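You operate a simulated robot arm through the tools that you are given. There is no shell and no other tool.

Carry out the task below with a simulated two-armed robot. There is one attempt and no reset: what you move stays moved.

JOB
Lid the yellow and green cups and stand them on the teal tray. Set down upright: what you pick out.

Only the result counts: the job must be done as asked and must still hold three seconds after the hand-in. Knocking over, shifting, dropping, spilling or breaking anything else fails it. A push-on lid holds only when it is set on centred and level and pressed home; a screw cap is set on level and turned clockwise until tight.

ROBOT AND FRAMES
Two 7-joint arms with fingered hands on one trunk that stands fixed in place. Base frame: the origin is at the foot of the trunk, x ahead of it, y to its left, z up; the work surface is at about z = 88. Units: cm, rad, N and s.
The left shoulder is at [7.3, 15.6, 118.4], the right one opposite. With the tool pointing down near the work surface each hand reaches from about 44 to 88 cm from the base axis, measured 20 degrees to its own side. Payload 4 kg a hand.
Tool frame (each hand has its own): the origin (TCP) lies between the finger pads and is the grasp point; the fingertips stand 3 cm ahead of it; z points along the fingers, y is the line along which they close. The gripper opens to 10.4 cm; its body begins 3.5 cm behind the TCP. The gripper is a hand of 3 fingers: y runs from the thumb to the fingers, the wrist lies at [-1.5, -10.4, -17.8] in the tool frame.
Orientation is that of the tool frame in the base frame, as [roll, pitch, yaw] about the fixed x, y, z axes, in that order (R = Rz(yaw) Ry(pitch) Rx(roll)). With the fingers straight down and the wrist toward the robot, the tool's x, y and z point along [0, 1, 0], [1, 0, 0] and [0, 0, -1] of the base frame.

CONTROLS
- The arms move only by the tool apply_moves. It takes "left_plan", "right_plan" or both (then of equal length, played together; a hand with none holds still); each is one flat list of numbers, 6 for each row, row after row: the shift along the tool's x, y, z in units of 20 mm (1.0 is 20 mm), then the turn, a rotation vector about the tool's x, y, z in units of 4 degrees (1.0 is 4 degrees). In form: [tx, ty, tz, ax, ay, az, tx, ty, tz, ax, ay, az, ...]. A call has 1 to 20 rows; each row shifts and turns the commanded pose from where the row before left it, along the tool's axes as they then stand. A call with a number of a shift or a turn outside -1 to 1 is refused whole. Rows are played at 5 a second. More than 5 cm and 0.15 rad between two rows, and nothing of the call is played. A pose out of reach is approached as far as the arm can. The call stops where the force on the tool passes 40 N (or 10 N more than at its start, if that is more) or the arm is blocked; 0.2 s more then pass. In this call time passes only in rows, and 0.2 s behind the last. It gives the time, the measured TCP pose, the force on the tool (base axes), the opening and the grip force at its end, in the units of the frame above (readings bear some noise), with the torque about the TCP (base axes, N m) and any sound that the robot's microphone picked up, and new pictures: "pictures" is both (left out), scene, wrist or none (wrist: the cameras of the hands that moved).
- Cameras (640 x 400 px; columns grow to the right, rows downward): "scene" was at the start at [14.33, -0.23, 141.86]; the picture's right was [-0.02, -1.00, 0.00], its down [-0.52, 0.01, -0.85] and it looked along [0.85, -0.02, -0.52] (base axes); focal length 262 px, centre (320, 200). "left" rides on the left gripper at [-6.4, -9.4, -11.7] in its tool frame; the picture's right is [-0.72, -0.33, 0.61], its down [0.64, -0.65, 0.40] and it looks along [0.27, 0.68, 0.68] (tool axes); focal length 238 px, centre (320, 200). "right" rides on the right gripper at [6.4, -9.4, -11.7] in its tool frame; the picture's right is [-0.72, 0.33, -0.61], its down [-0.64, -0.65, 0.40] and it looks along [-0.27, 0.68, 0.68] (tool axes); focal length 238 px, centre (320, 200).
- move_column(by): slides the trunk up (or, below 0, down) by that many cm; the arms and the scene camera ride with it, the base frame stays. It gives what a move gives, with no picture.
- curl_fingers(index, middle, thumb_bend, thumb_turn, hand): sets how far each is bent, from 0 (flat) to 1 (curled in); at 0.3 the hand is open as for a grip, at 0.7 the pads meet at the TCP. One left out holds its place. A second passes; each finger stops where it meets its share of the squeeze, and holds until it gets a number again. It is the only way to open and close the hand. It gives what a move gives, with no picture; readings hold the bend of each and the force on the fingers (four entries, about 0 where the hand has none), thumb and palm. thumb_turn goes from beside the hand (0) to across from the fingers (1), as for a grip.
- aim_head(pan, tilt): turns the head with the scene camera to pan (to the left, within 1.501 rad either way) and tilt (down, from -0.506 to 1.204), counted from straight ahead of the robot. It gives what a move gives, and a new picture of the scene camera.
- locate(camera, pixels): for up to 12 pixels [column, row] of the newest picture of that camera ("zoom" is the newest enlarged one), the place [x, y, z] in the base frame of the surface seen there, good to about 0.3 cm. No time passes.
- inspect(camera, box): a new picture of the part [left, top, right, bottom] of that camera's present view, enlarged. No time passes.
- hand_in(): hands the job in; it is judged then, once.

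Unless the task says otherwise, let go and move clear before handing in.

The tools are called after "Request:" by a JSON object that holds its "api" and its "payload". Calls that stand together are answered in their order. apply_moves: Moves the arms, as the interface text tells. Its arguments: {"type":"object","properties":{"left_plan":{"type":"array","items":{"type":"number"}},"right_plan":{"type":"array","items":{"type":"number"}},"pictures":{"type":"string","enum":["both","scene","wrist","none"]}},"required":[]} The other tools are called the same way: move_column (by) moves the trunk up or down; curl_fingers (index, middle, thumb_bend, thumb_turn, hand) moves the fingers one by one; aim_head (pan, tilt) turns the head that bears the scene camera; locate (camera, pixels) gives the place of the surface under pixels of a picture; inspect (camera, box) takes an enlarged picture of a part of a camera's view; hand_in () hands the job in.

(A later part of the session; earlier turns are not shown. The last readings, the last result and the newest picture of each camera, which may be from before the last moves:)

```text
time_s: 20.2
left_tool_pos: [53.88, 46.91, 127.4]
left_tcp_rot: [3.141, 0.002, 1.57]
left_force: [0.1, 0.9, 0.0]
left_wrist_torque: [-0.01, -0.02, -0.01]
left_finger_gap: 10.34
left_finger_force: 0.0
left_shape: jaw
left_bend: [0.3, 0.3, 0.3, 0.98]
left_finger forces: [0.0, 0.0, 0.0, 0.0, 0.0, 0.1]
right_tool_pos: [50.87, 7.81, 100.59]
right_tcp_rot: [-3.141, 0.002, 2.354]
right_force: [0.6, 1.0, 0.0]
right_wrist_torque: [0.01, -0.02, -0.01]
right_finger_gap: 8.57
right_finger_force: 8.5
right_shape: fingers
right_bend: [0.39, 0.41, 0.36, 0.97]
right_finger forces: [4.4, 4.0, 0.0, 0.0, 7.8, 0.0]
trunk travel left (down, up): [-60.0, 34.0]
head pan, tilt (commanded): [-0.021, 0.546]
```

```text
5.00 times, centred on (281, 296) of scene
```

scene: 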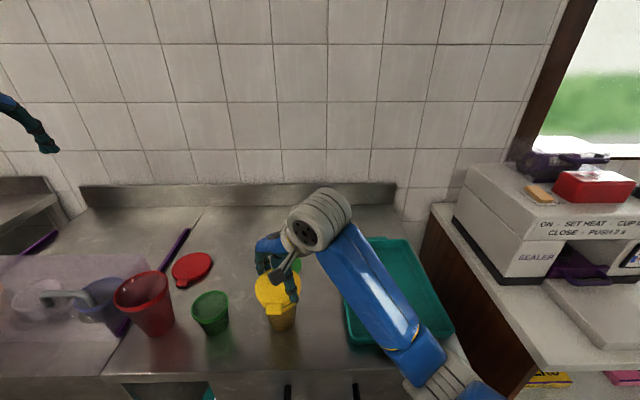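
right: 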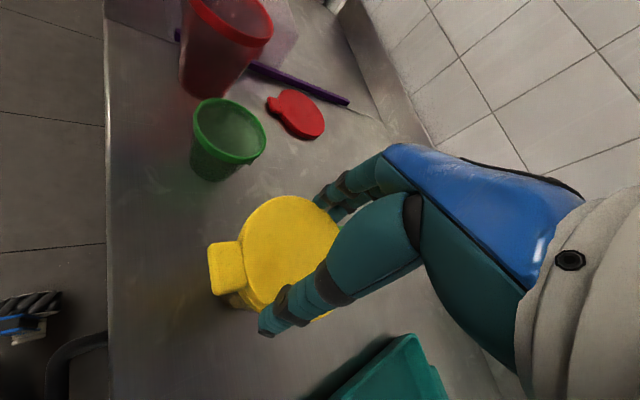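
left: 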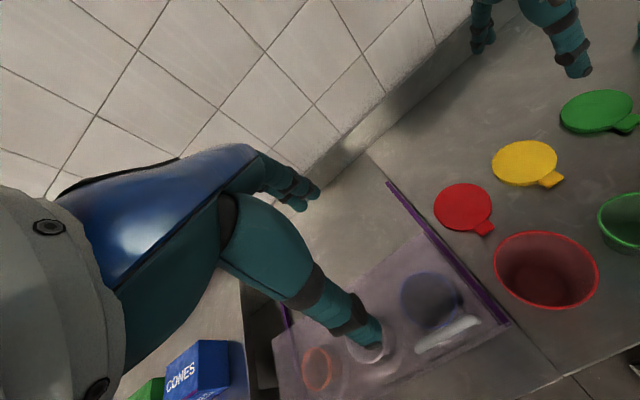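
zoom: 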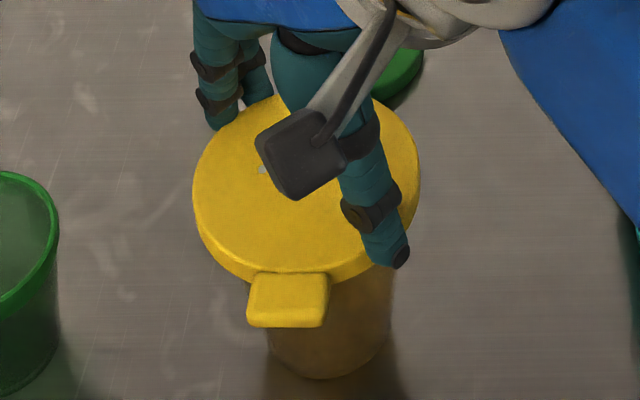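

No vertical force yet, though the lid shifted about a millimetre to the right in the picture, possibly self-centring on the rim. I'll keep lowering carefully.

Request:
{"api": "apply_moves", "payload": {"right_plan": [0, 0, 0.1, 0, 0, 0], "pictures": "none"}}

Request:
{"api": "inspect", "payload": {"camera": "scene", "box": [244, 256, 318, 336]}}

Request:
{"api": "locate", "payload": {"camera": "zoom", "pixels": [[197, 195], [205, 155], [230, 125], [205, 230], [235, 258], [416, 180], [412, 150], [402, 125], [412, 210], [320, 270], [350, 262], [230, 200]]}}

```text
time_s: 20.6
left_tool_pos: [53.83, 46.86, 127.25]
left_tcp_rot: [3.139, 0.002, 1.571]
left_force: [-0.1, -0.2, 0.6]
left_wrist_torque: [-0.03, -0.04, 0.0]
left_finger_gap: 10.36
left_finger_force: 0.1
left_shape: jaw
left_bend: [0.3, 0.3, 0.3, 0.98]
left_finger forces: [0.0, 0.1, 0.0, 0.0, 0.0, 0.0]
right_tool_pos: [50.9, 7.92, 100.33]
right_tcp_rot: [-3.142, 0.002, 2.356]
right_force: [-0.3, -0.2, 0.2]
right_wrist_torque: [-0.03, -0.01, -0.03]
right_finger_gap: 8.57
right_finger_force: 8.8
right_shape: fingers
right_bend: [0.39, 0.41, 0.36, 0.97]
right_finger forces: [4.8, 4.1, 0.0, 0.0, 8.7, 0.0]
trunk travel left (down, up): [-60.0, 34.0]
head pan, tilt (commanded): [-0.021, 0.546]
```

```text
5.00 times, centred on (281, 296) of scene
```

zoom: 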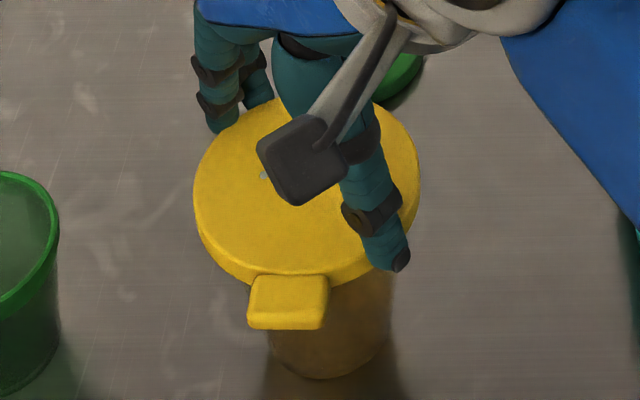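

```text
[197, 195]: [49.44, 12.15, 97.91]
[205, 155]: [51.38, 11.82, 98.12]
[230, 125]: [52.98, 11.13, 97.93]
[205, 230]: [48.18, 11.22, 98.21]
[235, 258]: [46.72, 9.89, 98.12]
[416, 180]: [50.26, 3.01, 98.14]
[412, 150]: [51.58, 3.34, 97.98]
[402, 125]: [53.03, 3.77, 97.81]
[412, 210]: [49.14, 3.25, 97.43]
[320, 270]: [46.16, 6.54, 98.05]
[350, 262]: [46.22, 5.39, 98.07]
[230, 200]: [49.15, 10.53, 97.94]
```

The lid's top is at z≈98.0, centred about (50.6, 7.5), so its skirt is around the rim. I'll press further, watching force.

Request:
{"api": "apply_moves", "payload": {"right_plan": [0, 0, 0.1, 0, 0, 0], "pictures": "none"}}

Request:
{"api": "apply_moves", "payload": {"right_plan": [0, 0, 0.1, 0, 0, 0], "pictures": "none"}}

Request:
{"api": "inspect", "payload": {"camera": "scene", "box": [244, 256, 318, 336]}}

```text
time_s: 21.0
left_tool_pos: [53.73, 46.78, 127.46]
left_tcp_rot: [-3.141, 0.002, 1.569]
left_force: [-0.4, 0.8, -0.1]
left_wrist_torque: [-0.02, -0.01, -0.02]
left_finger_gap: 10.37
left_finger_force: 0.0
left_shape: jaw
left_bend: [0.3, 0.3, 0.3, 0.98]
left_finger forces: [0.0, 0.0, 0.1, 0.1, 0.0, 0.1]
right_tool_pos: [50.74, 7.87, 100.38]
right_tcp_rot: [3.137, 0.001, 2.356]
right_force: [2.2, -0.6, 6.5]
right_wrist_torque: [-0.04, -0.06, -0.01]
right_finger_gap: 8.65
right_finger_force: 9.5
right_shape: fingers
right_bend: [0.39, 0.41, 0.36, 0.97]
right_finger forces: [5.0, 4.3, 0.0, 0.0, 9.2, 0.0]
trunk travel left (down, up): [-60.0, 34.0]
head pan, tilt (commanded): [-0.021, 0.546]
heard: snap
```

```text
time_s: 21.4
left_tool_pos: [53.68, 46.85, 127.46]
left_tcp_rot: [3.14, 0.001, 1.572]
left_force: [0.6, -0.1, -0.3]
left_wrist_torque: [0.04, 0.02, 0.0]
left_finger_gap: 10.39
left_finger_force: 0.1
left_shape: jaw
left_bend: [0.3, 0.3, 0.3, 0.98]
left_finger forces: [0.0, 0.0, 0.1, 0.0, 0.0, 0.0]
right_tool_pos: [50.76, 7.88, 100.22]
right_tcp_rot: [3.139, 0.002, 2.357]
right_force: [2.5, -1.5, 12.6]
right_wrist_torque: [-0.05, -0.09, -0.03]
right_finger_gap: 8.65
right_finger_force: 9.7
right_shape: fingers
right_bend: [0.39, 0.41, 0.36, 0.97]
right_finger forces: [5.3, 4.6, 0.1, 0.0, 10.1, 0.0]
trunk travel left (down, up): [-60.0, 34.0]
head pan, tilt (commanded): [-0.021, 0.546]
```

```text
5.00 times, centred on (281, 296) of scene
```

zoom: 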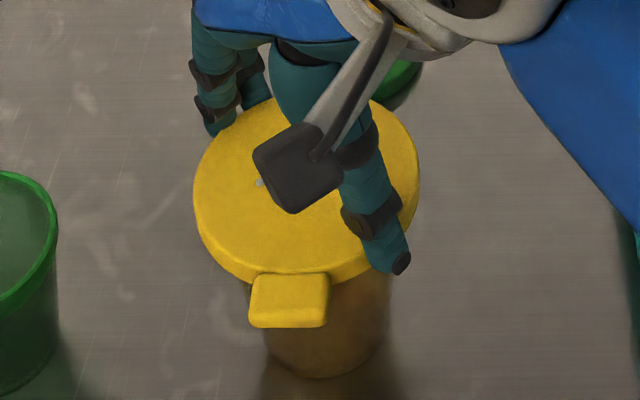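

A "snap" was heard and the force reached 12.6 N, so the yellow lid is home. I'll ease off the pressure, then open the fingers.

Request:
{"api": "apply_moves", "payload": {"right_plan": [0, 0, -0.1, 0, 0, 0], "pictures": "none"}}

Request:
{"api": "curl_fingers", "payload": {"hand": "right", "index": 0.3, "middle": 0.3, "thumb_bend": 0.3}}

Request:
{"api": "inspect", "payload": {"camera": "scene", "box": [244, 256, 318, 336]}}

```text
time_s: 21.8
left_tool_pos: [53.78, 46.92, 127.36]
left_tcp_rot: [3.141, 0.0, 1.572]
left_force: [0.2, 0.0, 0.3]
left_wrist_torque: [0.01, -0.01, -0.01]
left_finger_gap: 10.4
left_finger_force: 0.1
left_shape: jaw
left_bend: [0.3, 0.3, 0.3, 0.98]
left_finger forces: [0.0, 0.0, 0.0, 0.0, 0.1, 0.0]
right_tool_pos: [50.79, 7.83, 100.29]
right_tcp_rot: [-3.142, 0.0, 2.356]
right_force: [1.5, -1.1, 9.4]
right_wrist_torque: [-0.04, 0.01, 0.05]
right_finger_gap: 8.63
right_finger_force: 9.6
right_shape: fingers
right_bend: [0.39, 0.41, 0.36, 0.97]
right_finger forces: [4.5, 4.0, 0.0, 0.1, 9.7, 0.0]
trunk travel left (down, up): [-60.0, 34.0]
head pan, tilt (commanded): [-0.021, 0.546]
```

```text
time_s: 22.8
left_tool_pos: [53.8, 46.97, 127.2]
left_tcp_rot: [3.141, 0.002, 1.572]
left_force: [0.2, 0.4, -0.3]
left_wrist_torque: [0.04, -0.01, 0.03]
left_finger_gap: 10.36
left_finger_force: 0.0
left_shape: jaw
left_bend: [0.3, 0.3, 0.3, 0.98]
left_finger forces: [0.0, 0.0, 0.1, 0.0, 0.0, 0.0]
right_tool_pos: [50.94, 8.04, 100.14]
right_tcp_rot: [-3.141, 0.0, 2.355]
right_force: [0.2, 0.1, 0.7]
right_wrist_torque: [0.01, 0.0, -0.05]
right_finger_gap: 10.28
right_finger_force: 0.0
right_shape: fingers
right_bend: [0.3, 0.3, 0.3, 0.97]
right_finger forces: [0.0, 0.1, 0.1, 0.1, 0.1, 0.1]
trunk travel left (down, up): [-60.0, 34.0]
head pan, tilt (commanded): [-0.021, 0.546]
```

```text
5.00 times, centred on (281, 296) of scene
```

zoom: 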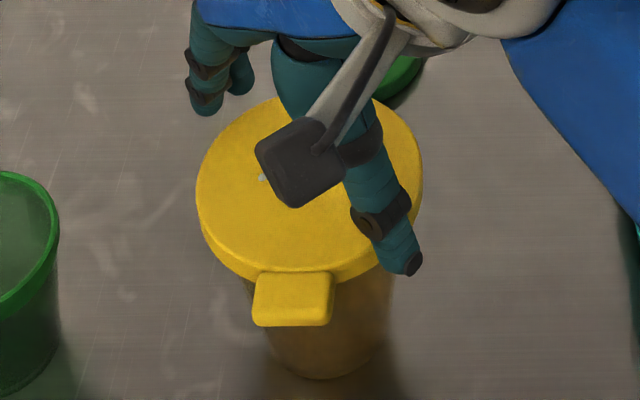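

The hand is open and the lid sits on the cup, columns 195–423. I'll raise the hand straight up and look at the seating.

Request:
{"api": "apply_moves", "payload": {"right_plan": [0, 0, -0.3, 0, 0, 0, 0, 0, -0.6, 0, 0, 0, 0, 0, -0.8, 0, 0, 0, 0, 0, -0.8, 0, 0, 0], "pictures": "wrist"}}

Request:
{"api": "inspect", "payload": {"camera": "scene", "box": [244, 256, 318, 336]}}

Request:
{"api": "locate", "payload": {"camera": "zoom", "pixels": [[200, 195], [210, 155], [235, 125], [210, 230], [235, 254], [418, 180], [415, 150], [405, 125], [412, 210], [320, 266], [350, 262], [285, 295]]}}

```text
time_s: 23.8
left_tool_pos: [53.86, 46.97, 127.24]
left_tcp_rot: [3.141, 0.002, 1.571]
left_force: [-0.7, -0.1, -0.1]
left_wrist_torque: [-0.07, -0.01, 0.0]
left_finger_gap: 10.35
left_finger_force: 0.0
left_shape: jaw
left_bend: [0.3, 0.3, 0.3, 0.98]
left_finger forces: [0.0, 0.1, 0.0, 0.0, 0.1, 0.0]
right_tool_pos: [50.75, 7.97, 105.28]
right_tcp_rot: [3.14, 0.0, 2.357]
right_force: [-0.1, -0.3, 0.3]
right_wrist_torque: [0.01, -0.01, -0.03]
right_finger_gap: 10.27
right_finger_force: 0.0
right_shape: fingers
right_bend: [0.3, 0.3, 0.3, 0.97]
right_finger forces: [0.0, 0.1, 0.0, 0.0, 0.1, 0.1]
trunk travel left (down, up): [-60.0, 34.0]
head pan, tilt (commanded): [-0.021, 0.546]
```

right: 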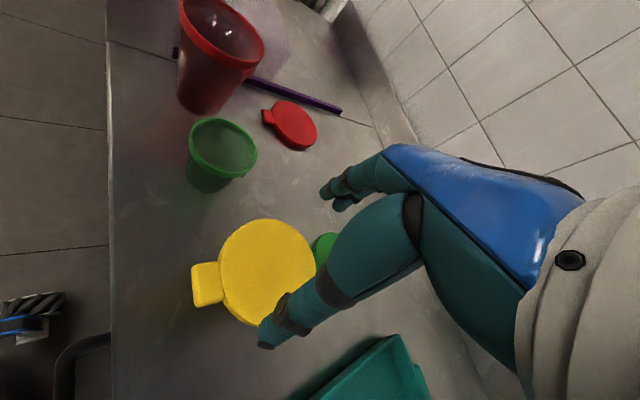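

```text
5.00 times, centred on (281, 296) of scene
```

zoom: 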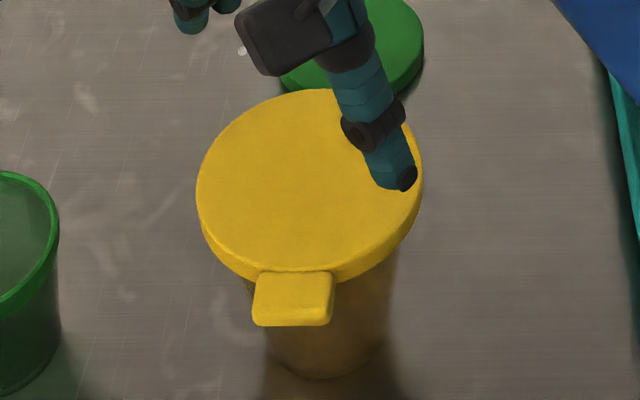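

```text
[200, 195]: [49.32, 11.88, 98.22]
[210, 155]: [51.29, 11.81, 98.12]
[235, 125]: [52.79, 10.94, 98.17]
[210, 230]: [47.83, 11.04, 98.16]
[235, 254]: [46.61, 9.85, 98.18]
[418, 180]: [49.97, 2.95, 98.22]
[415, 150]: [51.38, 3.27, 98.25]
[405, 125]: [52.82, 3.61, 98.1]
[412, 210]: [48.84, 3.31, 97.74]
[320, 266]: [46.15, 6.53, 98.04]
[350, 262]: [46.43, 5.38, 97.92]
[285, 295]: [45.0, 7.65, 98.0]
```

The yellow lid is level at z≈98.1 all round. Next is the green lid at about (66.3, 7.9): I'll move the hand above it with the same orientation.

Request:
{"api": "apply_moves", "payload": {"right_plan": [-0.55, 0.548, 0, 0, 0, 0, -0.55, 0.548, 0, 0, 0, 0, -0.55, 0.548, 0, 0, 0, 0, -0.55, 0.548, 0, 0, 0, 0, -0.55, 0.548, 0, 0, 0, 0, -0.55, 0.548, 0, 0, 0, 0, -0.55, 0.548, 0, 0, 0, 0, -0.55, 0.548, 0, 0, 0, 0, -0.55, 0.548, 0, 0, 0, 0, -0.55, 0.548, 0, 0, 0, 0, 0, 0, 0.5, 0, 0, 0, 0, 0, 0.5, 0, 0, 0], "pictures": "both"}}

Request:
{"api": "inspect", "payload": {"camera": "right", "box": [180, 190, 340, 350]}}

```text
time_s: 26.4
left_tool_pos: [53.8, 46.92, 127.33]
left_tcp_rot: [-3.141, 0.002, 1.571]
left_force: [-0.5, 0.2, 0.7]
left_wrist_torque: [-0.02, -0.03, -0.04]
left_finger_gap: 10.38
left_finger_force: 0.0
left_shape: jaw
left_bend: [0.3, 0.3, 0.3, 0.98]
left_finger forces: [0.1, 0.0, 0.1, 0.0, 0.1, 0.0]
right_tool_pos: [66.54, 8.06, 103.16]
right_tcp_rot: [-3.141, 0.002, 2.356]
right_force: [0.0, -0.3, 0.8]
right_wrist_torque: [0.01, -0.01, -0.04]
right_finger_gap: 10.27
right_finger_force: 0.0
right_shape: fingers
right_bend: [0.3, 0.3, 0.3, 0.97]
right_finger forces: [0.0, 0.1, 0.1, 0.0, 0.0, 0.0]
trunk travel left (down, up): [-60.0, 34.0]
head pan, tilt (commanded): [-0.021, 0.546]
```

scene: 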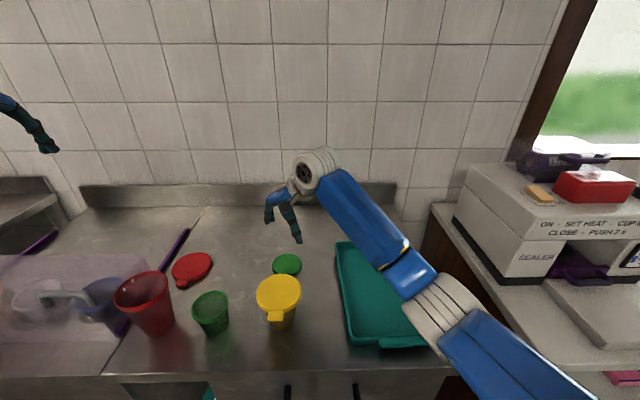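
right: 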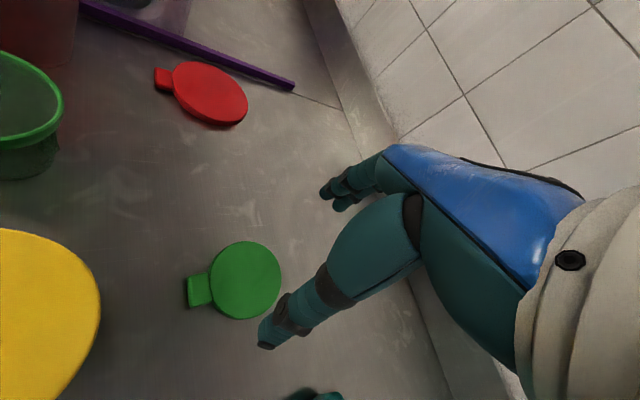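

```text
2.50 times, centred on (260, 270) of right
```

zoom: 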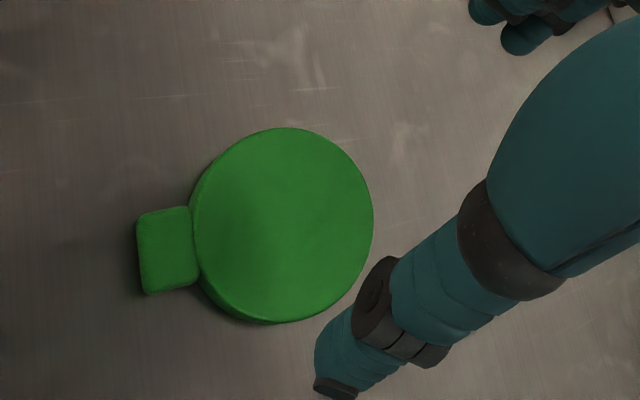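

The green lid is fully visible in the right zoom (edge columns 191–373). I'll locate edge points to fit its centre.

Request:
{"api": "locate", "payload": {"camera": "zoom", "pixels": [[285, 131], [335, 148], [368, 195], [370, 235], [350, 285], [310, 315], [265, 318], [220, 285], [198, 235], [205, 180], [240, 145], [168, 250]]}}

Request:
{"api": "inspect", "payload": {"camera": "scene", "box": [250, 240, 330, 300]}}

```text
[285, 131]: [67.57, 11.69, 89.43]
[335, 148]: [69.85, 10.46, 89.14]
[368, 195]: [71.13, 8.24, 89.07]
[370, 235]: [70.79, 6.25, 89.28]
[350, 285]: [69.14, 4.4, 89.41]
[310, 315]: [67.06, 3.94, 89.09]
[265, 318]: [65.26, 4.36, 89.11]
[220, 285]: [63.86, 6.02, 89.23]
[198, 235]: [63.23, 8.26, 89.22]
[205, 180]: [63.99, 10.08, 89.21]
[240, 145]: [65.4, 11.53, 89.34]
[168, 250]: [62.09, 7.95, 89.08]
```

```text
6.67 times, centred on (290, 270) of scene
```

zoom: 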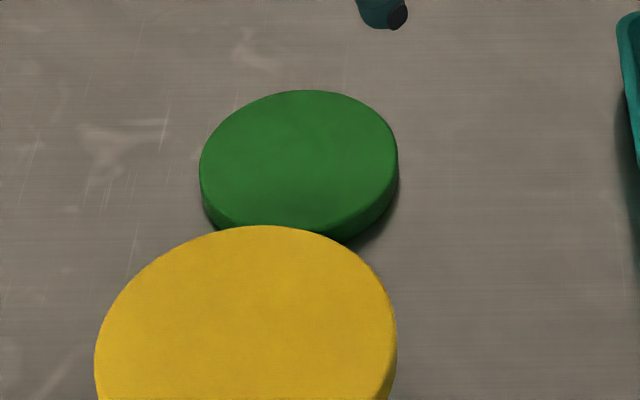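

The green lid fits centre about (67.1, 7.8). I'll align the TCP there and descend to about 92.4, checking that the wrist camera stays clear of the lidded yellow cup.

Request:
{"api": "apply_moves", "payload": {"right_plan": [-0.265, 0.16, 0.5, 0, 0, 0, 0, 0, 0.8, 0, 0, 0, 0, 0, 0.8, 0, 0, 0, 0, 0, 0.8, 0, 0, 0, 0, 0, 0.8, 0, 0, 0, 0, 0, 0.7, 0, 0, 0, 0, 0, 0.5, 0, 0, 0, 0, 0, 0.45, 0, 0, 0], "pictures": "both"}}

Request:
{"api": "inspect", "payload": {"camera": "right", "box": [180, 170, 360, 350]}}

Request:
{"api": "inspect", "payload": {"camera": "scene", "box": [230, 210, 350, 310]}}

```text
time_s: 28.2
left_tool_pos: [53.97, 46.88, 127.42]
left_tcp_rot: [-3.141, 0.002, 1.57]
left_force: [-0.1, 0.5, 0.5]
left_wrist_torque: [-0.08, -0.01, -0.02]
left_finger_gap: 10.38
left_finger_force: 0.0
left_shape: jaw
left_bend: [0.3, 0.3, 0.3, 0.98]
left_finger forces: [0.0, 0.0, 0.0, 0.0, 0.0, 0.0]
right_tool_pos: [66.97, 7.85, 92.62]
right_tcp_rot: [3.141, 0.002, 2.355]
right_force: [0.3, 0.0, 0.7]
right_wrist_torque: [-0.02, 0.01, 0.0]
right_finger_gap: 10.3
right_finger_force: 0.0
right_shape: fingers
right_bend: [0.3, 0.3, 0.3, 0.97]
right_finger forces: [0.0, 0.0, 0.0, 0.0, 0.0, 0.1]
trunk travel left (down, up): [-60.0, 34.0]
head pan, tilt (commanded): [-0.021, 0.546]
```

scene: 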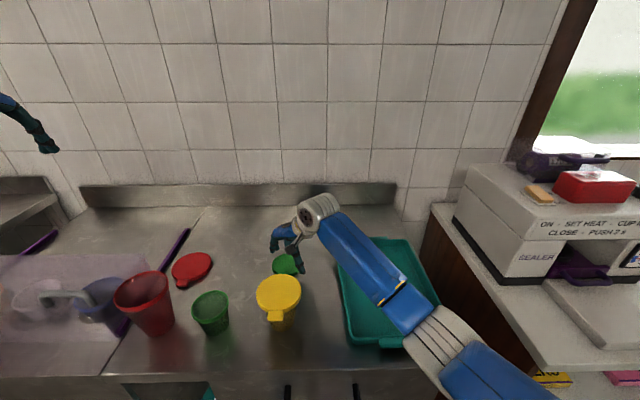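
right: 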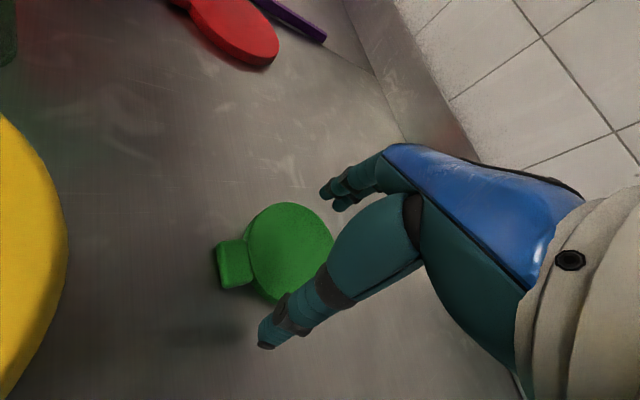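

```text
2.22 times, centred on (270, 260) of right
```

zoom: 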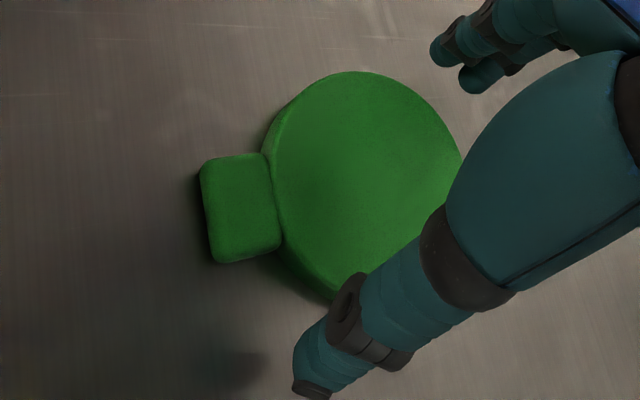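

```text
4.00 times, centred on (290, 260) of scene
```

zoom: 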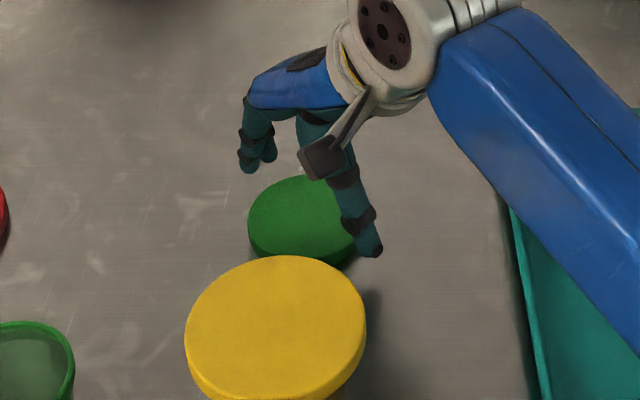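

The fingers straddle the green lid and the camera block is clear of the yellow cup. I'll lower 1.2 cm and close in stages.

Request:
{"api": "apply_moves", "payload": {"right_plan": [0, 0, 0.3, 0, 0, 0, 0, 0, 0.3, 0, 0, 0], "pictures": "none"}}

Request:
{"api": "curl_fingers", "payload": {"hand": "right", "index": 0.39, "middle": 0.39, "thumb_bend": 0.39}}

Request:
{"api": "curl_fingers", "payload": {"hand": "right", "index": 0.45, "middle": 0.45, "thumb_bend": 0.45}}

Request:
{"api": "inspect", "payload": {"camera": "right", "box": [180, 170, 360, 350]}}

```text
time_s: 28.8
left_tool_pos: [53.9, 46.92, 127.29]
left_tcp_rot: [-3.141, 0.001, 1.571]
left_force: [-0.9, 0.0, 0.0]
left_wrist_torque: [0.0, -0.03, -0.01]
left_finger_gap: 10.37
left_finger_force: 0.1
left_shape: jaw
left_bend: [0.3, 0.3, 0.3, 0.98]
left_finger forces: [0.1, 0.0, 0.1, 0.0, 0.0, 0.0]
right_tool_pos: [66.94, 7.79, 91.49]
right_tcp_rot: [3.142, -0.001, 2.355]
right_force: [-0.3, 0.9, 0.4]
right_wrist_torque: [-0.01, -0.01, 0.0]
right_finger_gap: 10.27
right_finger_force: 0.0
right_shape: fingers
right_bend: [0.3, 0.3, 0.3, 0.97]
right_finger forces: [0.0, 0.0, 0.1, 0.0, 0.1, 0.1]
trunk travel left (down, up): [-60.0, 34.0]
head pan, tilt (commanded): [-0.021, 0.546]
```

```text
time_s: 29.8
left_tool_pos: [53.74, 46.91, 127.3]
left_tcp_rot: [-3.141, 0.003, 1.57]
left_force: [0.1, 1.1, -0.1]
left_wrist_torque: [0.0, 0.01, 0.0]
left_finger_gap: 10.38
left_finger_force: 0.0
left_shape: jaw
left_bend: [0.3, 0.3, 0.3, 0.98]
left_finger forces: [0.0, 0.1, 0.0, 0.0, 0.0, 0.0]
right_tool_pos: [66.89, 7.86, 91.57]
right_tcp_rot: [-3.14, 0.0, 2.356]
right_force: [-0.2, -1.0, -0.3]
right_wrist_torque: [-0.01, -0.01, -0.02]
right_finger_gap: 8.14
right_finger_force: 0.1
right_shape: fingers
right_bend: [0.39, 0.39, 0.39, 0.97]
right_finger forces: [0.1, 0.0, 0.0, 0.1, 0.0, 0.0]
trunk travel left (down, up): [-60.0, 34.0]
head pan, tilt (commanded): [-0.021, 0.546]
```

```text
time_s: 30.8
left_tool_pos: [53.76, 46.87, 127.36]
left_tcp_rot: [-3.139, 0.001, 1.572]
left_force: [0.3, 0.0, -1.0]
left_wrist_torque: [-0.01, 0.01, 0.0]
left_finger_gap: 10.38
left_finger_force: 0.0
left_shape: jaw
left_bend: [0.3, 0.3, 0.3, 0.98]
left_finger forces: [0.1, 0.0, 0.0, 0.0, 0.0, 0.0]
right_tool_pos: [66.94, 7.88, 91.51]
right_tcp_rot: [-3.141, 0.0, 2.356]
right_force: [0.6, 0.8, 0.4]
right_wrist_torque: [0.01, -0.03, -0.02]
right_finger_gap: 7.71
right_finger_force: 5.6
right_shape: fingers
right_bend: [0.41, 0.42, 0.4, 0.97]
right_finger forces: [3.0, 2.6, 0.0, 0.0, 5.0, 0.0]
trunk travel left (down, up): [-60.0, 34.0]
head pan, tilt (commanded): [-0.021, 0.546]
```

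```text
2.22 times, centred on (270, 260) of right
```

zoom: 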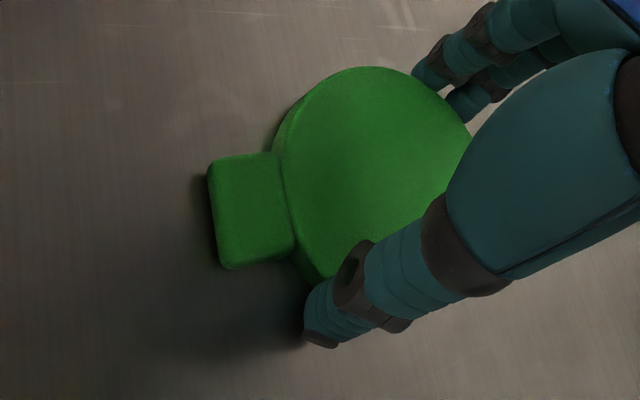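

The green lid is gripped at a gap of 7.7. I'll tighten a bit, lift it 12 cm, and take a fresh zoom of the green cup for its rim centre.

Request:
{"api": "curl_fingers", "payload": {"hand": "right", "index": 0.48, "middle": 0.48, "thumb_bend": 0.48}}

Request:
{"api": "apply_moves", "payload": {"right_plan": [0, 0, -0.25, 0, 0, 0, 0, 0, -0.5, 0, 0, 0, 0, 0, -0.75, 0, 0, 0, 0, 0, -0.75, 0, 0, 0, 0, 0, -0.75, 0, 0, 0, 0, 0, -0.75, 0, 0, 0, 0, 0, -0.75, 0, 0, 0, 0, 0, -0.75, 0, 0, 0], "pictures": "both"}}

Request:
{"api": "inspect", "payload": {"camera": "scene", "box": [170, 272, 250, 352]}}

```text
time_s: 31.8
left_tool_pos: [53.81, 46.84, 127.3]
left_tcp_rot: [-3.141, 0.002, 1.572]
left_force: [-0.4, -0.2, 0.1]
left_wrist_torque: [-0.03, -0.01, -0.01]
left_finger_gap: 10.4
left_finger_force: 0.0
left_shape: jaw
left_bend: [0.3, 0.3, 0.3, 0.98]
left_finger forces: [0.0, 0.0, 0.0, 0.0, 0.0, 0.0]
right_tool_pos: [66.85, 7.88, 91.56]
right_tcp_rot: [3.141, 0.001, 2.357]
right_force: [1.0, -0.1, 1.8]
right_wrist_torque: [0.0, -0.06, -0.01]
right_finger_gap: 7.61
right_finger_force: 7.9
right_shape: fingers
right_bend: [0.42, 0.44, 0.4, 0.97]
right_finger forces: [4.7, 4.2, 0.0, 0.2, 7.7, 0.1]
trunk travel left (down, up): [-60.0, 34.0]
head pan, tilt (commanded): [-0.021, 0.546]
```

```text
time_s: 33.6
left_tool_pos: [53.86, 47.0, 127.53]
left_tcp_rot: [3.14, 0.002, 1.572]
left_force: [-0.1, 0.6, -0.1]
left_wrist_torque: [0.0, -0.02, 0.02]
left_finger_gap: 10.39
left_finger_force: 0.0
left_shape: jaw
left_bend: [0.3, 0.3, 0.3, 0.98]
left_finger forces: [0.0, 0.0, 0.1, 0.0, 0.1, 0.0]
right_tool_pos: [66.83, 7.92, 101.97]
right_tcp_rot: [-3.14, 0.001, 2.357]
right_force: [-0.4, 0.7, -0.3]
right_wrist_torque: [-0.01, 0.02, -0.01]
right_finger_gap: 7.64
right_finger_force: 8.3
right_shape: fingers
right_bend: [0.43, 0.44, 0.4, 0.97]
right_finger forces: [4.3, 3.6, 0.0, 0.0, 7.9, 0.0]
trunk travel left (down, up): [-60.0, 34.0]
head pan, tilt (commanded): [-0.021, 0.546]
```

scene: 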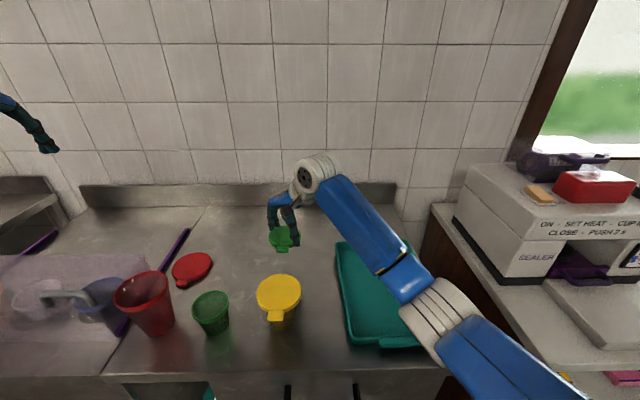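
right: 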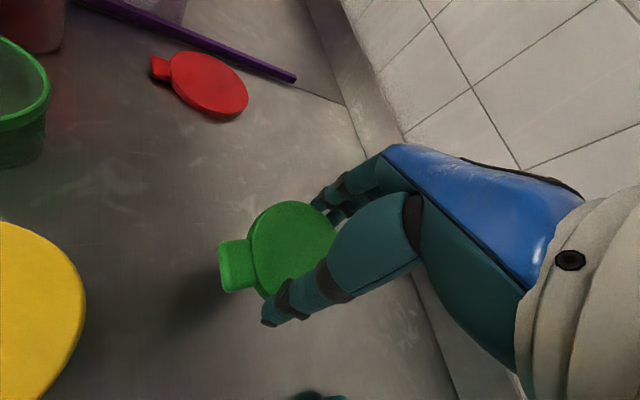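

```text
5.00 times, centred on (210, 312) of scene
```

zoom: 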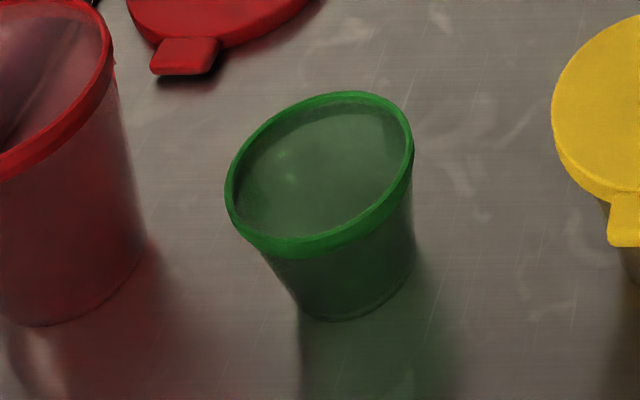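

I'll locate points around the green rim and base, and the lid in the hand.

Request:
{"api": "locate", "payload": {"camera": "zoom", "pixels": [[228, 190], [245, 148], [280, 113], [320, 97], [360, 95], [395, 110], [411, 145], [408, 180], [385, 212], [350, 235], [300, 243], [255, 230]]}}

Request:
{"api": "locate", "payload": {"camera": "zoom", "pixels": [[310, 250], [350, 243], [390, 220], [250, 238], [345, 316], [300, 300], [405, 280], [385, 300], [409, 200], [235, 220], [322, 315], [410, 250]]}}

Request:
{"api": "locate", "payload": {"camera": "right", "pixels": [[290, 204], [265, 218], [252, 250], [257, 280], [262, 290], [310, 210], [325, 225], [332, 245], [280, 250], [235, 262], [222, 270], [300, 260]]}}

```text
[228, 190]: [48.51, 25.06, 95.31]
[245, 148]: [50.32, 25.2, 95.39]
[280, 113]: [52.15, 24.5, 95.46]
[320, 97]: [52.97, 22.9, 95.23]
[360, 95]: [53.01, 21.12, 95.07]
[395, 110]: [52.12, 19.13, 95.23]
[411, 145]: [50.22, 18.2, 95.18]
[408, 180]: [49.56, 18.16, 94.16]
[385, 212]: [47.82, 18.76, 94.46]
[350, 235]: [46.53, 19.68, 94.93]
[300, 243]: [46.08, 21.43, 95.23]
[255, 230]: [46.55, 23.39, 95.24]
```

```text
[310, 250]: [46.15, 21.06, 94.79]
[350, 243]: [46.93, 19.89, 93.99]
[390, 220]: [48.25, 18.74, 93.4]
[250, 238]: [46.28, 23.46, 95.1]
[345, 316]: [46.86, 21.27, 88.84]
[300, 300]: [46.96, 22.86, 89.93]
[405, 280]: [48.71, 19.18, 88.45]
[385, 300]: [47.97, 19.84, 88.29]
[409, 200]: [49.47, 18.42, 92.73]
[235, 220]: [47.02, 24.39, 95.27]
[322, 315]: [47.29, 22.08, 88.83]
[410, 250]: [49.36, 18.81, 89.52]
```

```text
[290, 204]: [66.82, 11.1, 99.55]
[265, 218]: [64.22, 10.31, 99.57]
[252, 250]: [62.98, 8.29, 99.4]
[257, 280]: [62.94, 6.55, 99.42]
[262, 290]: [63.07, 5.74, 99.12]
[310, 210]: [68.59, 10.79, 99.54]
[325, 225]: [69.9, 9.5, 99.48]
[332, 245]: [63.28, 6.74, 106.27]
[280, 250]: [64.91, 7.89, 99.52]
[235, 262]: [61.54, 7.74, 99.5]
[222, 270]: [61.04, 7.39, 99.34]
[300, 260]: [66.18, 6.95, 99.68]
```

The green cup rim fits centre (49.6, 21.7), R≈3.57, top z≈95.25; the held lid's centre is about 0.5 cm toward the thumb from the TCP. I'll carry the lid over the green cup at z≈102.

Request:
{"api": "apply_moves", "payload": {"right_plan": [0.69, -0.06, 0, 0, 0, 0, 0.69, -0.06, 0, 0, 0, 0, 0.69, -0.06, 0, 0, 0, 0, 0.69, -0.06, 0, 0, 0, 0, 0.69, -0.06, 0, 0, 0, 0, 0.69, -0.06, 0, 0, 0, 0, 0.69, -0.06, 0, 0, 0, 0, 0.69, -0.06, 0, 0, 0, 0, 0.69, -0.06, 0, 0, 0, 0, 0.69, -0.06, 0, 0, 0, 0, 0.69, -0.06, 0, 0, 0, 0, 0.69, -0.06, 0, 0, 0, 0, 0.69, -0.06, 0, 0, 0, 0, 0.69, -0.06, 0, 0, 0, 0, 0.69, -0.06, 0, 0, 0, 0, 0.69, -0.06, 0, 0, 0, 0], "pictures": "both"}}

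Request:
{"api": "inspect", "payload": {"camera": "right", "box": [190, 170, 350, 330]}}

Request:
{"api": "inspect", "payload": {"camera": "scene", "box": [170, 262, 250, 342]}}

```text
time_s: 37.0
left_tool_pos: [53.76, 46.97, 127.31]
left_tcp_rot: [3.141, 0.002, 1.572]
left_force: [-0.3, -0.4, 0.6]
left_wrist_torque: [-0.02, 0.02, 0.01]
left_finger_gap: 10.39
left_finger_force: 0.1
left_shape: jaw
left_bend: [0.3, 0.3, 0.3, 0.98]
left_finger forces: [0.0, 0.0, 0.1, 0.1, 0.0, 0.0]
right_tool_pos: [49.9, 22.09, 101.91]
right_tcp_rot: [-3.141, 0.001, 2.356]
right_force: [0.2, -0.1, 0.7]
right_wrist_torque: [0.03, -0.03, -0.02]
right_finger_gap: 7.6
right_finger_force: 8.3
right_shape: fingers
right_bend: [0.43, 0.44, 0.4, 0.97]
right_finger forces: [4.3, 3.6, 0.0, 0.1, 7.9, 0.0]
trunk travel left (down, up): [-60.0, 34.0]
head pan, tilt (commanded): [-0.021, 0.546]
```

scene: 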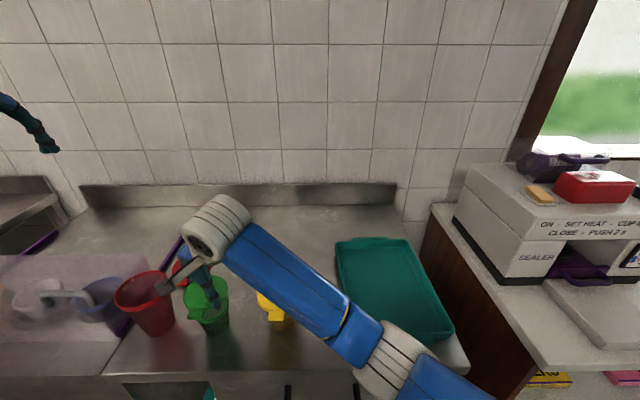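
right: 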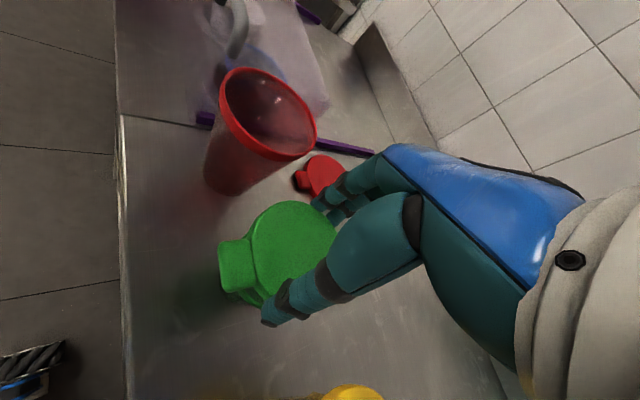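

```text
2.50 times, centred on (270, 250) of right
```

zoom: 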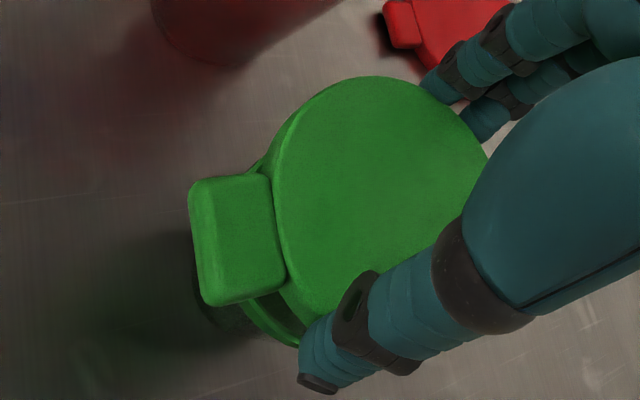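

```text
5.00 times, centred on (210, 302) of scene
```

zoom: 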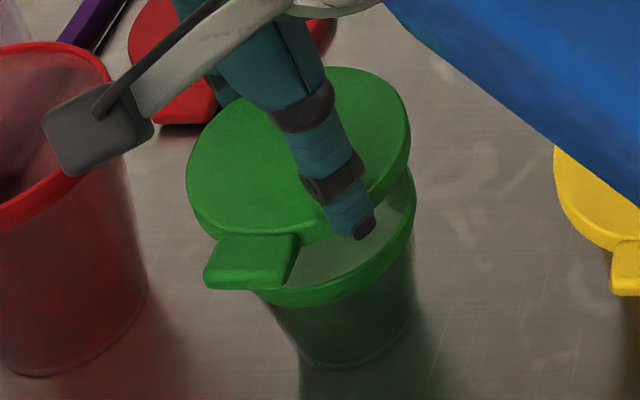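

The lid is over the green cup but the ellipse offsets show it may need a small shift. I'll locate lid edge, cup rim and the nearby red cup.

Request:
{"api": "locate", "payload": {"camera": "zoom", "pixels": [[190, 180], [198, 145], [225, 112], [200, 215], [225, 230], [345, 70], [385, 85], [407, 120], [407, 155], [390, 185], [270, 230], [250, 150]]}}

Request:
{"api": "locate", "payload": {"camera": "zoom", "pixels": [[411, 190], [405, 225], [385, 255], [350, 278], [310, 290], [275, 288], [330, 285], [412, 210], [105, 60], [130, 200], [60, 190], [110, 130]]}}

Request:
{"api": "locate", "payload": {"camera": "right", "pixels": [[290, 204], [265, 218], [252, 250], [257, 280], [262, 290], [310, 210], [325, 225], [310, 120], [270, 155], [230, 100], [300, 140], [250, 70]]}}

```text
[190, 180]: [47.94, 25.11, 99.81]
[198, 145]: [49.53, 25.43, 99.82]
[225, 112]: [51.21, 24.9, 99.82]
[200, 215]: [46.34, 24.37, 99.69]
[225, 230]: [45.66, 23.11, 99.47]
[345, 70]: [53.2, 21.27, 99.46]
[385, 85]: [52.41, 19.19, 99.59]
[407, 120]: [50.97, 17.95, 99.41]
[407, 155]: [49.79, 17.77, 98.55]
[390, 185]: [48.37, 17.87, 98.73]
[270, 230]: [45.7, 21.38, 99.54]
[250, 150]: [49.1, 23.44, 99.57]
```

```text
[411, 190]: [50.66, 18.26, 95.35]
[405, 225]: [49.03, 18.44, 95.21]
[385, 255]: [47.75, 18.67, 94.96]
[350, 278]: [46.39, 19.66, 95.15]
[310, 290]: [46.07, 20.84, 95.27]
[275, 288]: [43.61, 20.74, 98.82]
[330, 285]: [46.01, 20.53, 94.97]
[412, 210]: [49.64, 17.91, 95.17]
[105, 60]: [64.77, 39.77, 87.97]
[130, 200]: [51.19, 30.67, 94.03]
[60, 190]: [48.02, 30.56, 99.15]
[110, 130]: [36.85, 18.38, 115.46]
```

```text
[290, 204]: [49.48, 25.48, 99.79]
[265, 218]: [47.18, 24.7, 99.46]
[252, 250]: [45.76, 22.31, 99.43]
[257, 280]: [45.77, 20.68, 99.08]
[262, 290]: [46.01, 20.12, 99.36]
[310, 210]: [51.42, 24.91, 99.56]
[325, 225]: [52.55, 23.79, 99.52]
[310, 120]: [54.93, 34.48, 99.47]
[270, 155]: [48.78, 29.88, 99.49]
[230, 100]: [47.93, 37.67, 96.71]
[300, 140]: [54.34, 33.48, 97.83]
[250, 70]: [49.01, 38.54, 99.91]
```

The lid's centre is about (49.4, 21.6) and the cup's about (49.57, 21.7); the red cup's rim is at least 1 cm clear of the fingers. I'll nudge (+0.18, +0.14) and lower 2.2 cm.

Request:
{"api": "apply_moves", "payload": {"right_plan": [-0.014, 0.113, 0.2, 0, 0, 0, 0, 0, 0.4, 0, 0, 0, 0, 0, 0.3, 0, 0, 0, 0, 0, 0.2, 0, 0, 0], "pictures": "both"}}

Request:
{"api": "inspect", "payload": {"camera": "right", "box": [190, 170, 350, 330]}}

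Request:
{"api": "locate", "payload": {"camera": "zoom", "pixels": [[365, 79], [310, 95], [283, 130], [274, 180], [280, 240], [290, 285], [420, 90], [455, 110], [480, 145], [340, 180], [405, 83], [300, 102]]}}

Request:
{"api": "inspect", "payload": {"camera": "scene", "box": [170, 262, 250, 342]}}

```text
time_s: 38.0
left_tool_pos: [53.99, 46.97, 127.38]
left_tcp_rot: [-3.141, 0.002, 1.572]
left_force: [0.6, 0.8, -0.4]
left_wrist_torque: [0.02, 0.02, 0.02]
left_finger_gap: 10.38
left_finger_force: 0.1
left_shape: jaw
left_bend: [0.3, 0.3, 0.3, 0.98]
left_finger forces: [0.0, 0.0, 0.0, 0.0, 0.1, 0.0]
right_tool_pos: [50.23, 22.24, 99.72]
right_tcp_rot: [-3.141, 0.001, 2.356]
right_force: [-0.9, -0.3, 0.3]
right_wrist_torque: [0.01, 0.01, -0.01]
right_finger_gap: 7.61
right_finger_force: 7.9
right_shape: fingers
right_bend: [0.43, 0.44, 0.4, 0.97]
right_finger forces: [4.2, 3.7, 0.0, 0.1, 8.0, 0.0]
trunk travel left (down, up): [-60.0, 34.0]
head pan, tilt (commanded): [-0.021, 0.546]
```

scene: 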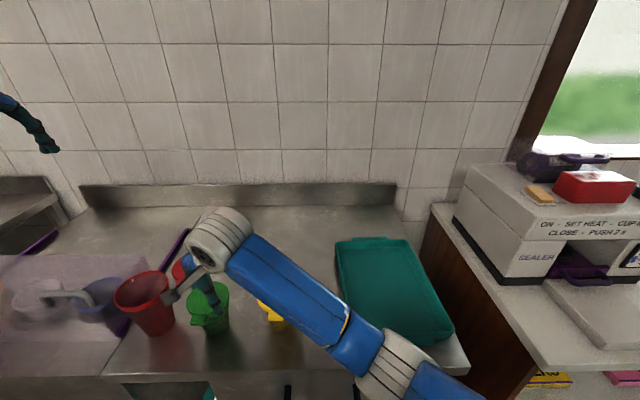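
right: 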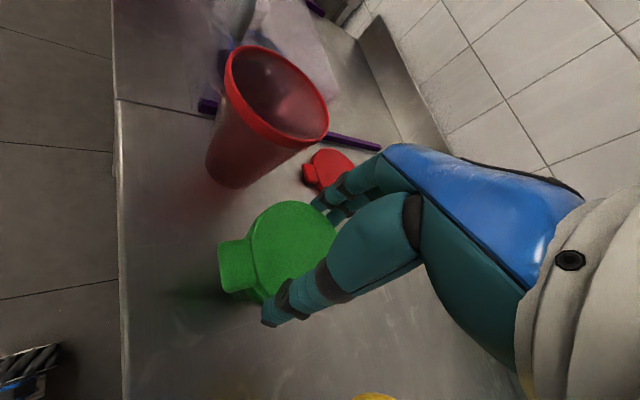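

```text
2.50 times, centred on (270, 250) of right
```

zoom: 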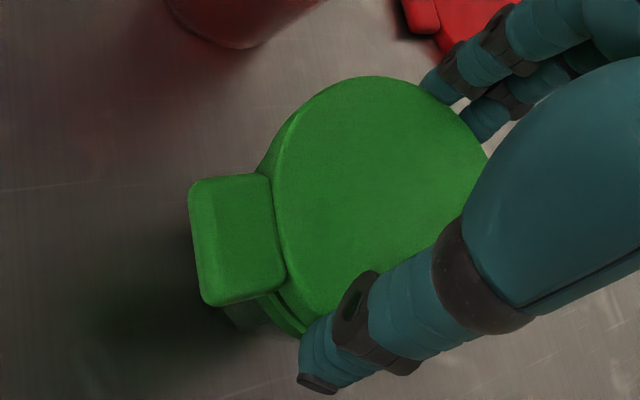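

```text
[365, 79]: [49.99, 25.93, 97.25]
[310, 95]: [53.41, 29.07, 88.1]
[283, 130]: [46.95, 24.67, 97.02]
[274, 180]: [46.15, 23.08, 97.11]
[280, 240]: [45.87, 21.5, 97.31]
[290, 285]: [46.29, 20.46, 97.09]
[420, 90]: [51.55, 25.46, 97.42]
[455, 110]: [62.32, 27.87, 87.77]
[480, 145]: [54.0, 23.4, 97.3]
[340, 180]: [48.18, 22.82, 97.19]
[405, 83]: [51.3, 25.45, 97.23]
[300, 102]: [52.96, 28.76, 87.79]
```

```text
5.00 times, centred on (210, 302) of scene
```

zoom: 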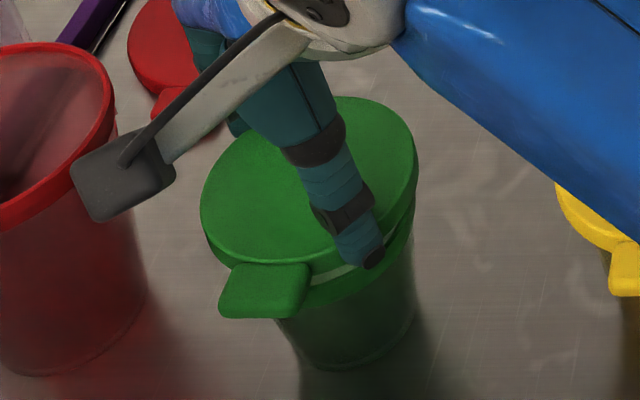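

Column extents now match (lid centre 308 → y≈21.67, cup 21.69). I'll verify x with located edge points from this scene zoom.

Request:
{"api": "locate", "payload": {"camera": "zoom", "pixels": [[204, 205], [212, 170], [232, 145], [212, 235], [235, 255], [350, 101], [390, 115], [413, 145], [414, 180], [400, 215], [280, 260], [310, 255]]}}

Request:
{"api": "locate", "payload": {"camera": "zoom", "pixels": [[412, 225], [402, 245], [390, 265], [375, 278], [350, 292], [330, 300], [320, 302], [395, 255], [345, 290], [300, 330], [410, 300], [345, 365]]}}

```text
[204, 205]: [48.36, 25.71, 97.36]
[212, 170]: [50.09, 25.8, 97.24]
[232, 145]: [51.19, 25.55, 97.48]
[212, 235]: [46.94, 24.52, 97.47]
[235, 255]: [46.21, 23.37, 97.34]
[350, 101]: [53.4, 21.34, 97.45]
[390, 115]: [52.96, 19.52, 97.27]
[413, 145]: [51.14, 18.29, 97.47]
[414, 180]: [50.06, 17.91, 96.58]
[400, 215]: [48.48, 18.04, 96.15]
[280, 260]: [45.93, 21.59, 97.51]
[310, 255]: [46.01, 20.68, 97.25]
```

```text
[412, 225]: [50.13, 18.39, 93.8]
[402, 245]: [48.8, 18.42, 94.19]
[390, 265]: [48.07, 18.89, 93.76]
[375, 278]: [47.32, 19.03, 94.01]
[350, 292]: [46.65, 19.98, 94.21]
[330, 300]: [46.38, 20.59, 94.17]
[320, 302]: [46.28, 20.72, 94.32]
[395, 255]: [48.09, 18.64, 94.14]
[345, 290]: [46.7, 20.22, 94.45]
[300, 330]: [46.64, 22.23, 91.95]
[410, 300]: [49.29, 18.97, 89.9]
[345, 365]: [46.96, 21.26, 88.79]
```

Lid centre is within about 1.5 mm of the cup centre. I'll make a tiny correction and lower 1.2 cm to near contact.

Request:
{"api": "apply_moves", "payload": {"right_plan": [-0.01, -0.046, 0.2, 0, 0, 0, 0, 0, 0.2, 0, 0, 0, 0, 0, 0.2, 0, 0, 0], "pictures": "none"}}

Request:
{"api": "inspect", "payload": {"camera": "scene", "box": [170, 262, 250, 342]}}

Request:
{"api": "inspect", "payload": {"camera": "right", "box": [190, 170, 350, 330]}}

```text
time_s: 38.8
left_tool_pos: [53.83, 46.94, 127.27]
left_tcp_rot: [3.141, 0.001, 1.571]
left_force: [0.3, 0.4, -0.8]
left_wrist_torque: [0.0, 0.02, -0.01]
left_finger_gap: 10.35
left_finger_force: 0.0
left_shape: jaw
left_bend: [0.3, 0.3, 0.3, 0.98]
left_finger forces: [0.0, 0.0, 0.0, 0.0, 0.0, 0.1]
right_tool_pos: [50.26, 22.04, 98.58]
right_tcp_rot: [-3.141, 0.002, 2.356]
right_force: [0.0, -0.7, -0.8]
right_wrist_torque: [0.01, -0.03, -0.02]
right_finger_gap: 7.64
right_finger_force: 7.9
right_shape: fingers
right_bend: [0.43, 0.44, 0.4, 0.97]
right_finger forces: [4.3, 3.5, 0.0, 0.1, 8.0, 0.1]
trunk travel left (down, up): [-60.0, 34.0]
head pan, tilt (commanded): [-0.021, 0.546]
```

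```text
5.00 times, centred on (210, 302) of scene
```

zoom: 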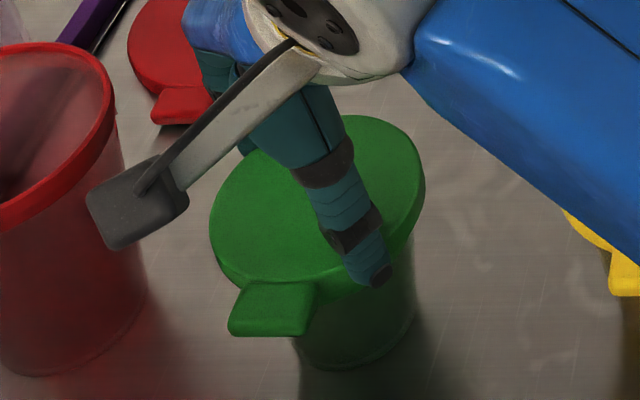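

```text
2.50 times, centred on (270, 250) of right
```

zoom: 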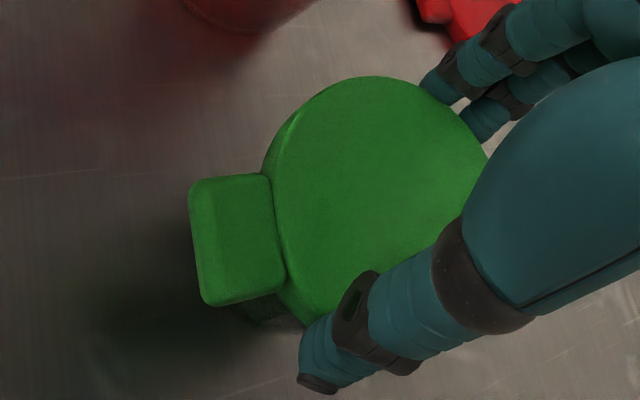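

The lid is just above the rim with no force. I'll continue in 2 mm steps, watching for the snap.

Request:
{"api": "apply_moves", "payload": {"right_plan": [0, 0, 0.1, 0, 0, 0], "pictures": "none"}}

Request:
{"api": "apply_moves", "payload": {"right_plan": [0, 0, 0.1, 0, 0, 0], "pictures": "none"}}

Request:
{"api": "inspect", "payload": {"camera": "scene", "box": [170, 262, 250, 342]}}

```text
time_s: 39.2
left_tool_pos: [53.83, 46.97, 127.23]
left_tcp_rot: [-3.141, 0.0, 1.57]
left_force: [0.7, 1.0, -0.2]
left_wrist_torque: [0.01, -0.03, -0.01]
left_finger_gap: 10.37
left_finger_force: 0.1
left_shape: jaw
left_bend: [0.3, 0.3, 0.3, 0.98]
left_finger forces: [0.1, 0.0, 0.0, 0.0, 0.0, 0.1]
right_tool_pos: [50.21, 22.02, 98.32]
right_tcp_rot: [3.142, 0.003, 2.356]
right_force: [-0.6, 0.0, -1.1]
right_wrist_torque: [0.01, 0.03, -0.02]
right_finger_gap: 7.62
right_finger_force: 7.4
right_shape: fingers
right_bend: [0.43, 0.44, 0.4, 0.97]
right_finger forces: [4.3, 3.6, 0.0, 0.0, 8.0, 0.0]
trunk travel left (down, up): [-60.0, 34.0]
head pan, tilt (commanded): [-0.021, 0.546]
```

```text
time_s: 39.6
left_tool_pos: [53.78, 46.8, 127.33]
left_tcp_rot: [3.141, 0.001, 1.57]
left_force: [-0.4, -0.3, 0.5]
left_wrist_torque: [0.02, 0.02, 0.02]
left_finger_gap: 10.36
left_finger_force: 0.1
left_shape: jaw
left_bend: [0.3, 0.3, 0.3, 0.98]
left_finger forces: [0.0, 0.0, 0.0, 0.0, 0.0, 0.0]
right_tool_pos: [50.24, 22.17, 98.13]
right_tcp_rot: [-3.14, 0.001, 2.357]
right_force: [-0.3, -0.8, 0.2]
right_wrist_torque: [0.01, 0.05, 0.04]
right_finger_gap: 7.61
right_finger_force: 8.2
right_shape: fingers
right_bend: [0.43, 0.44, 0.4, 0.97]
right_finger forces: [4.2, 3.6, 0.0, 0.1, 7.9, 0.1]
trunk travel left (down, up): [-60.0, 34.0]
head pan, tilt (commanded): [-0.021, 0.546]
```

```text
5.00 times, centred on (210, 302) of scene
```

zoom: 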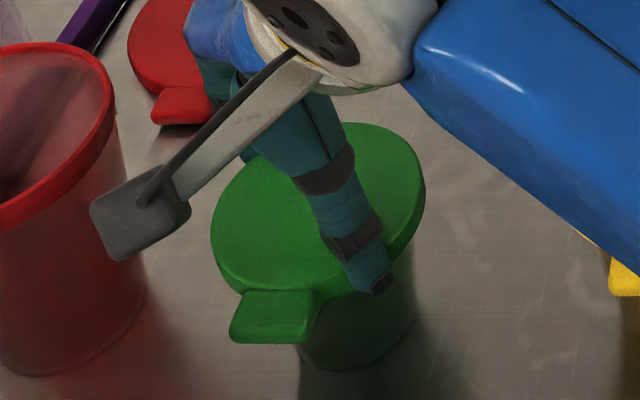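

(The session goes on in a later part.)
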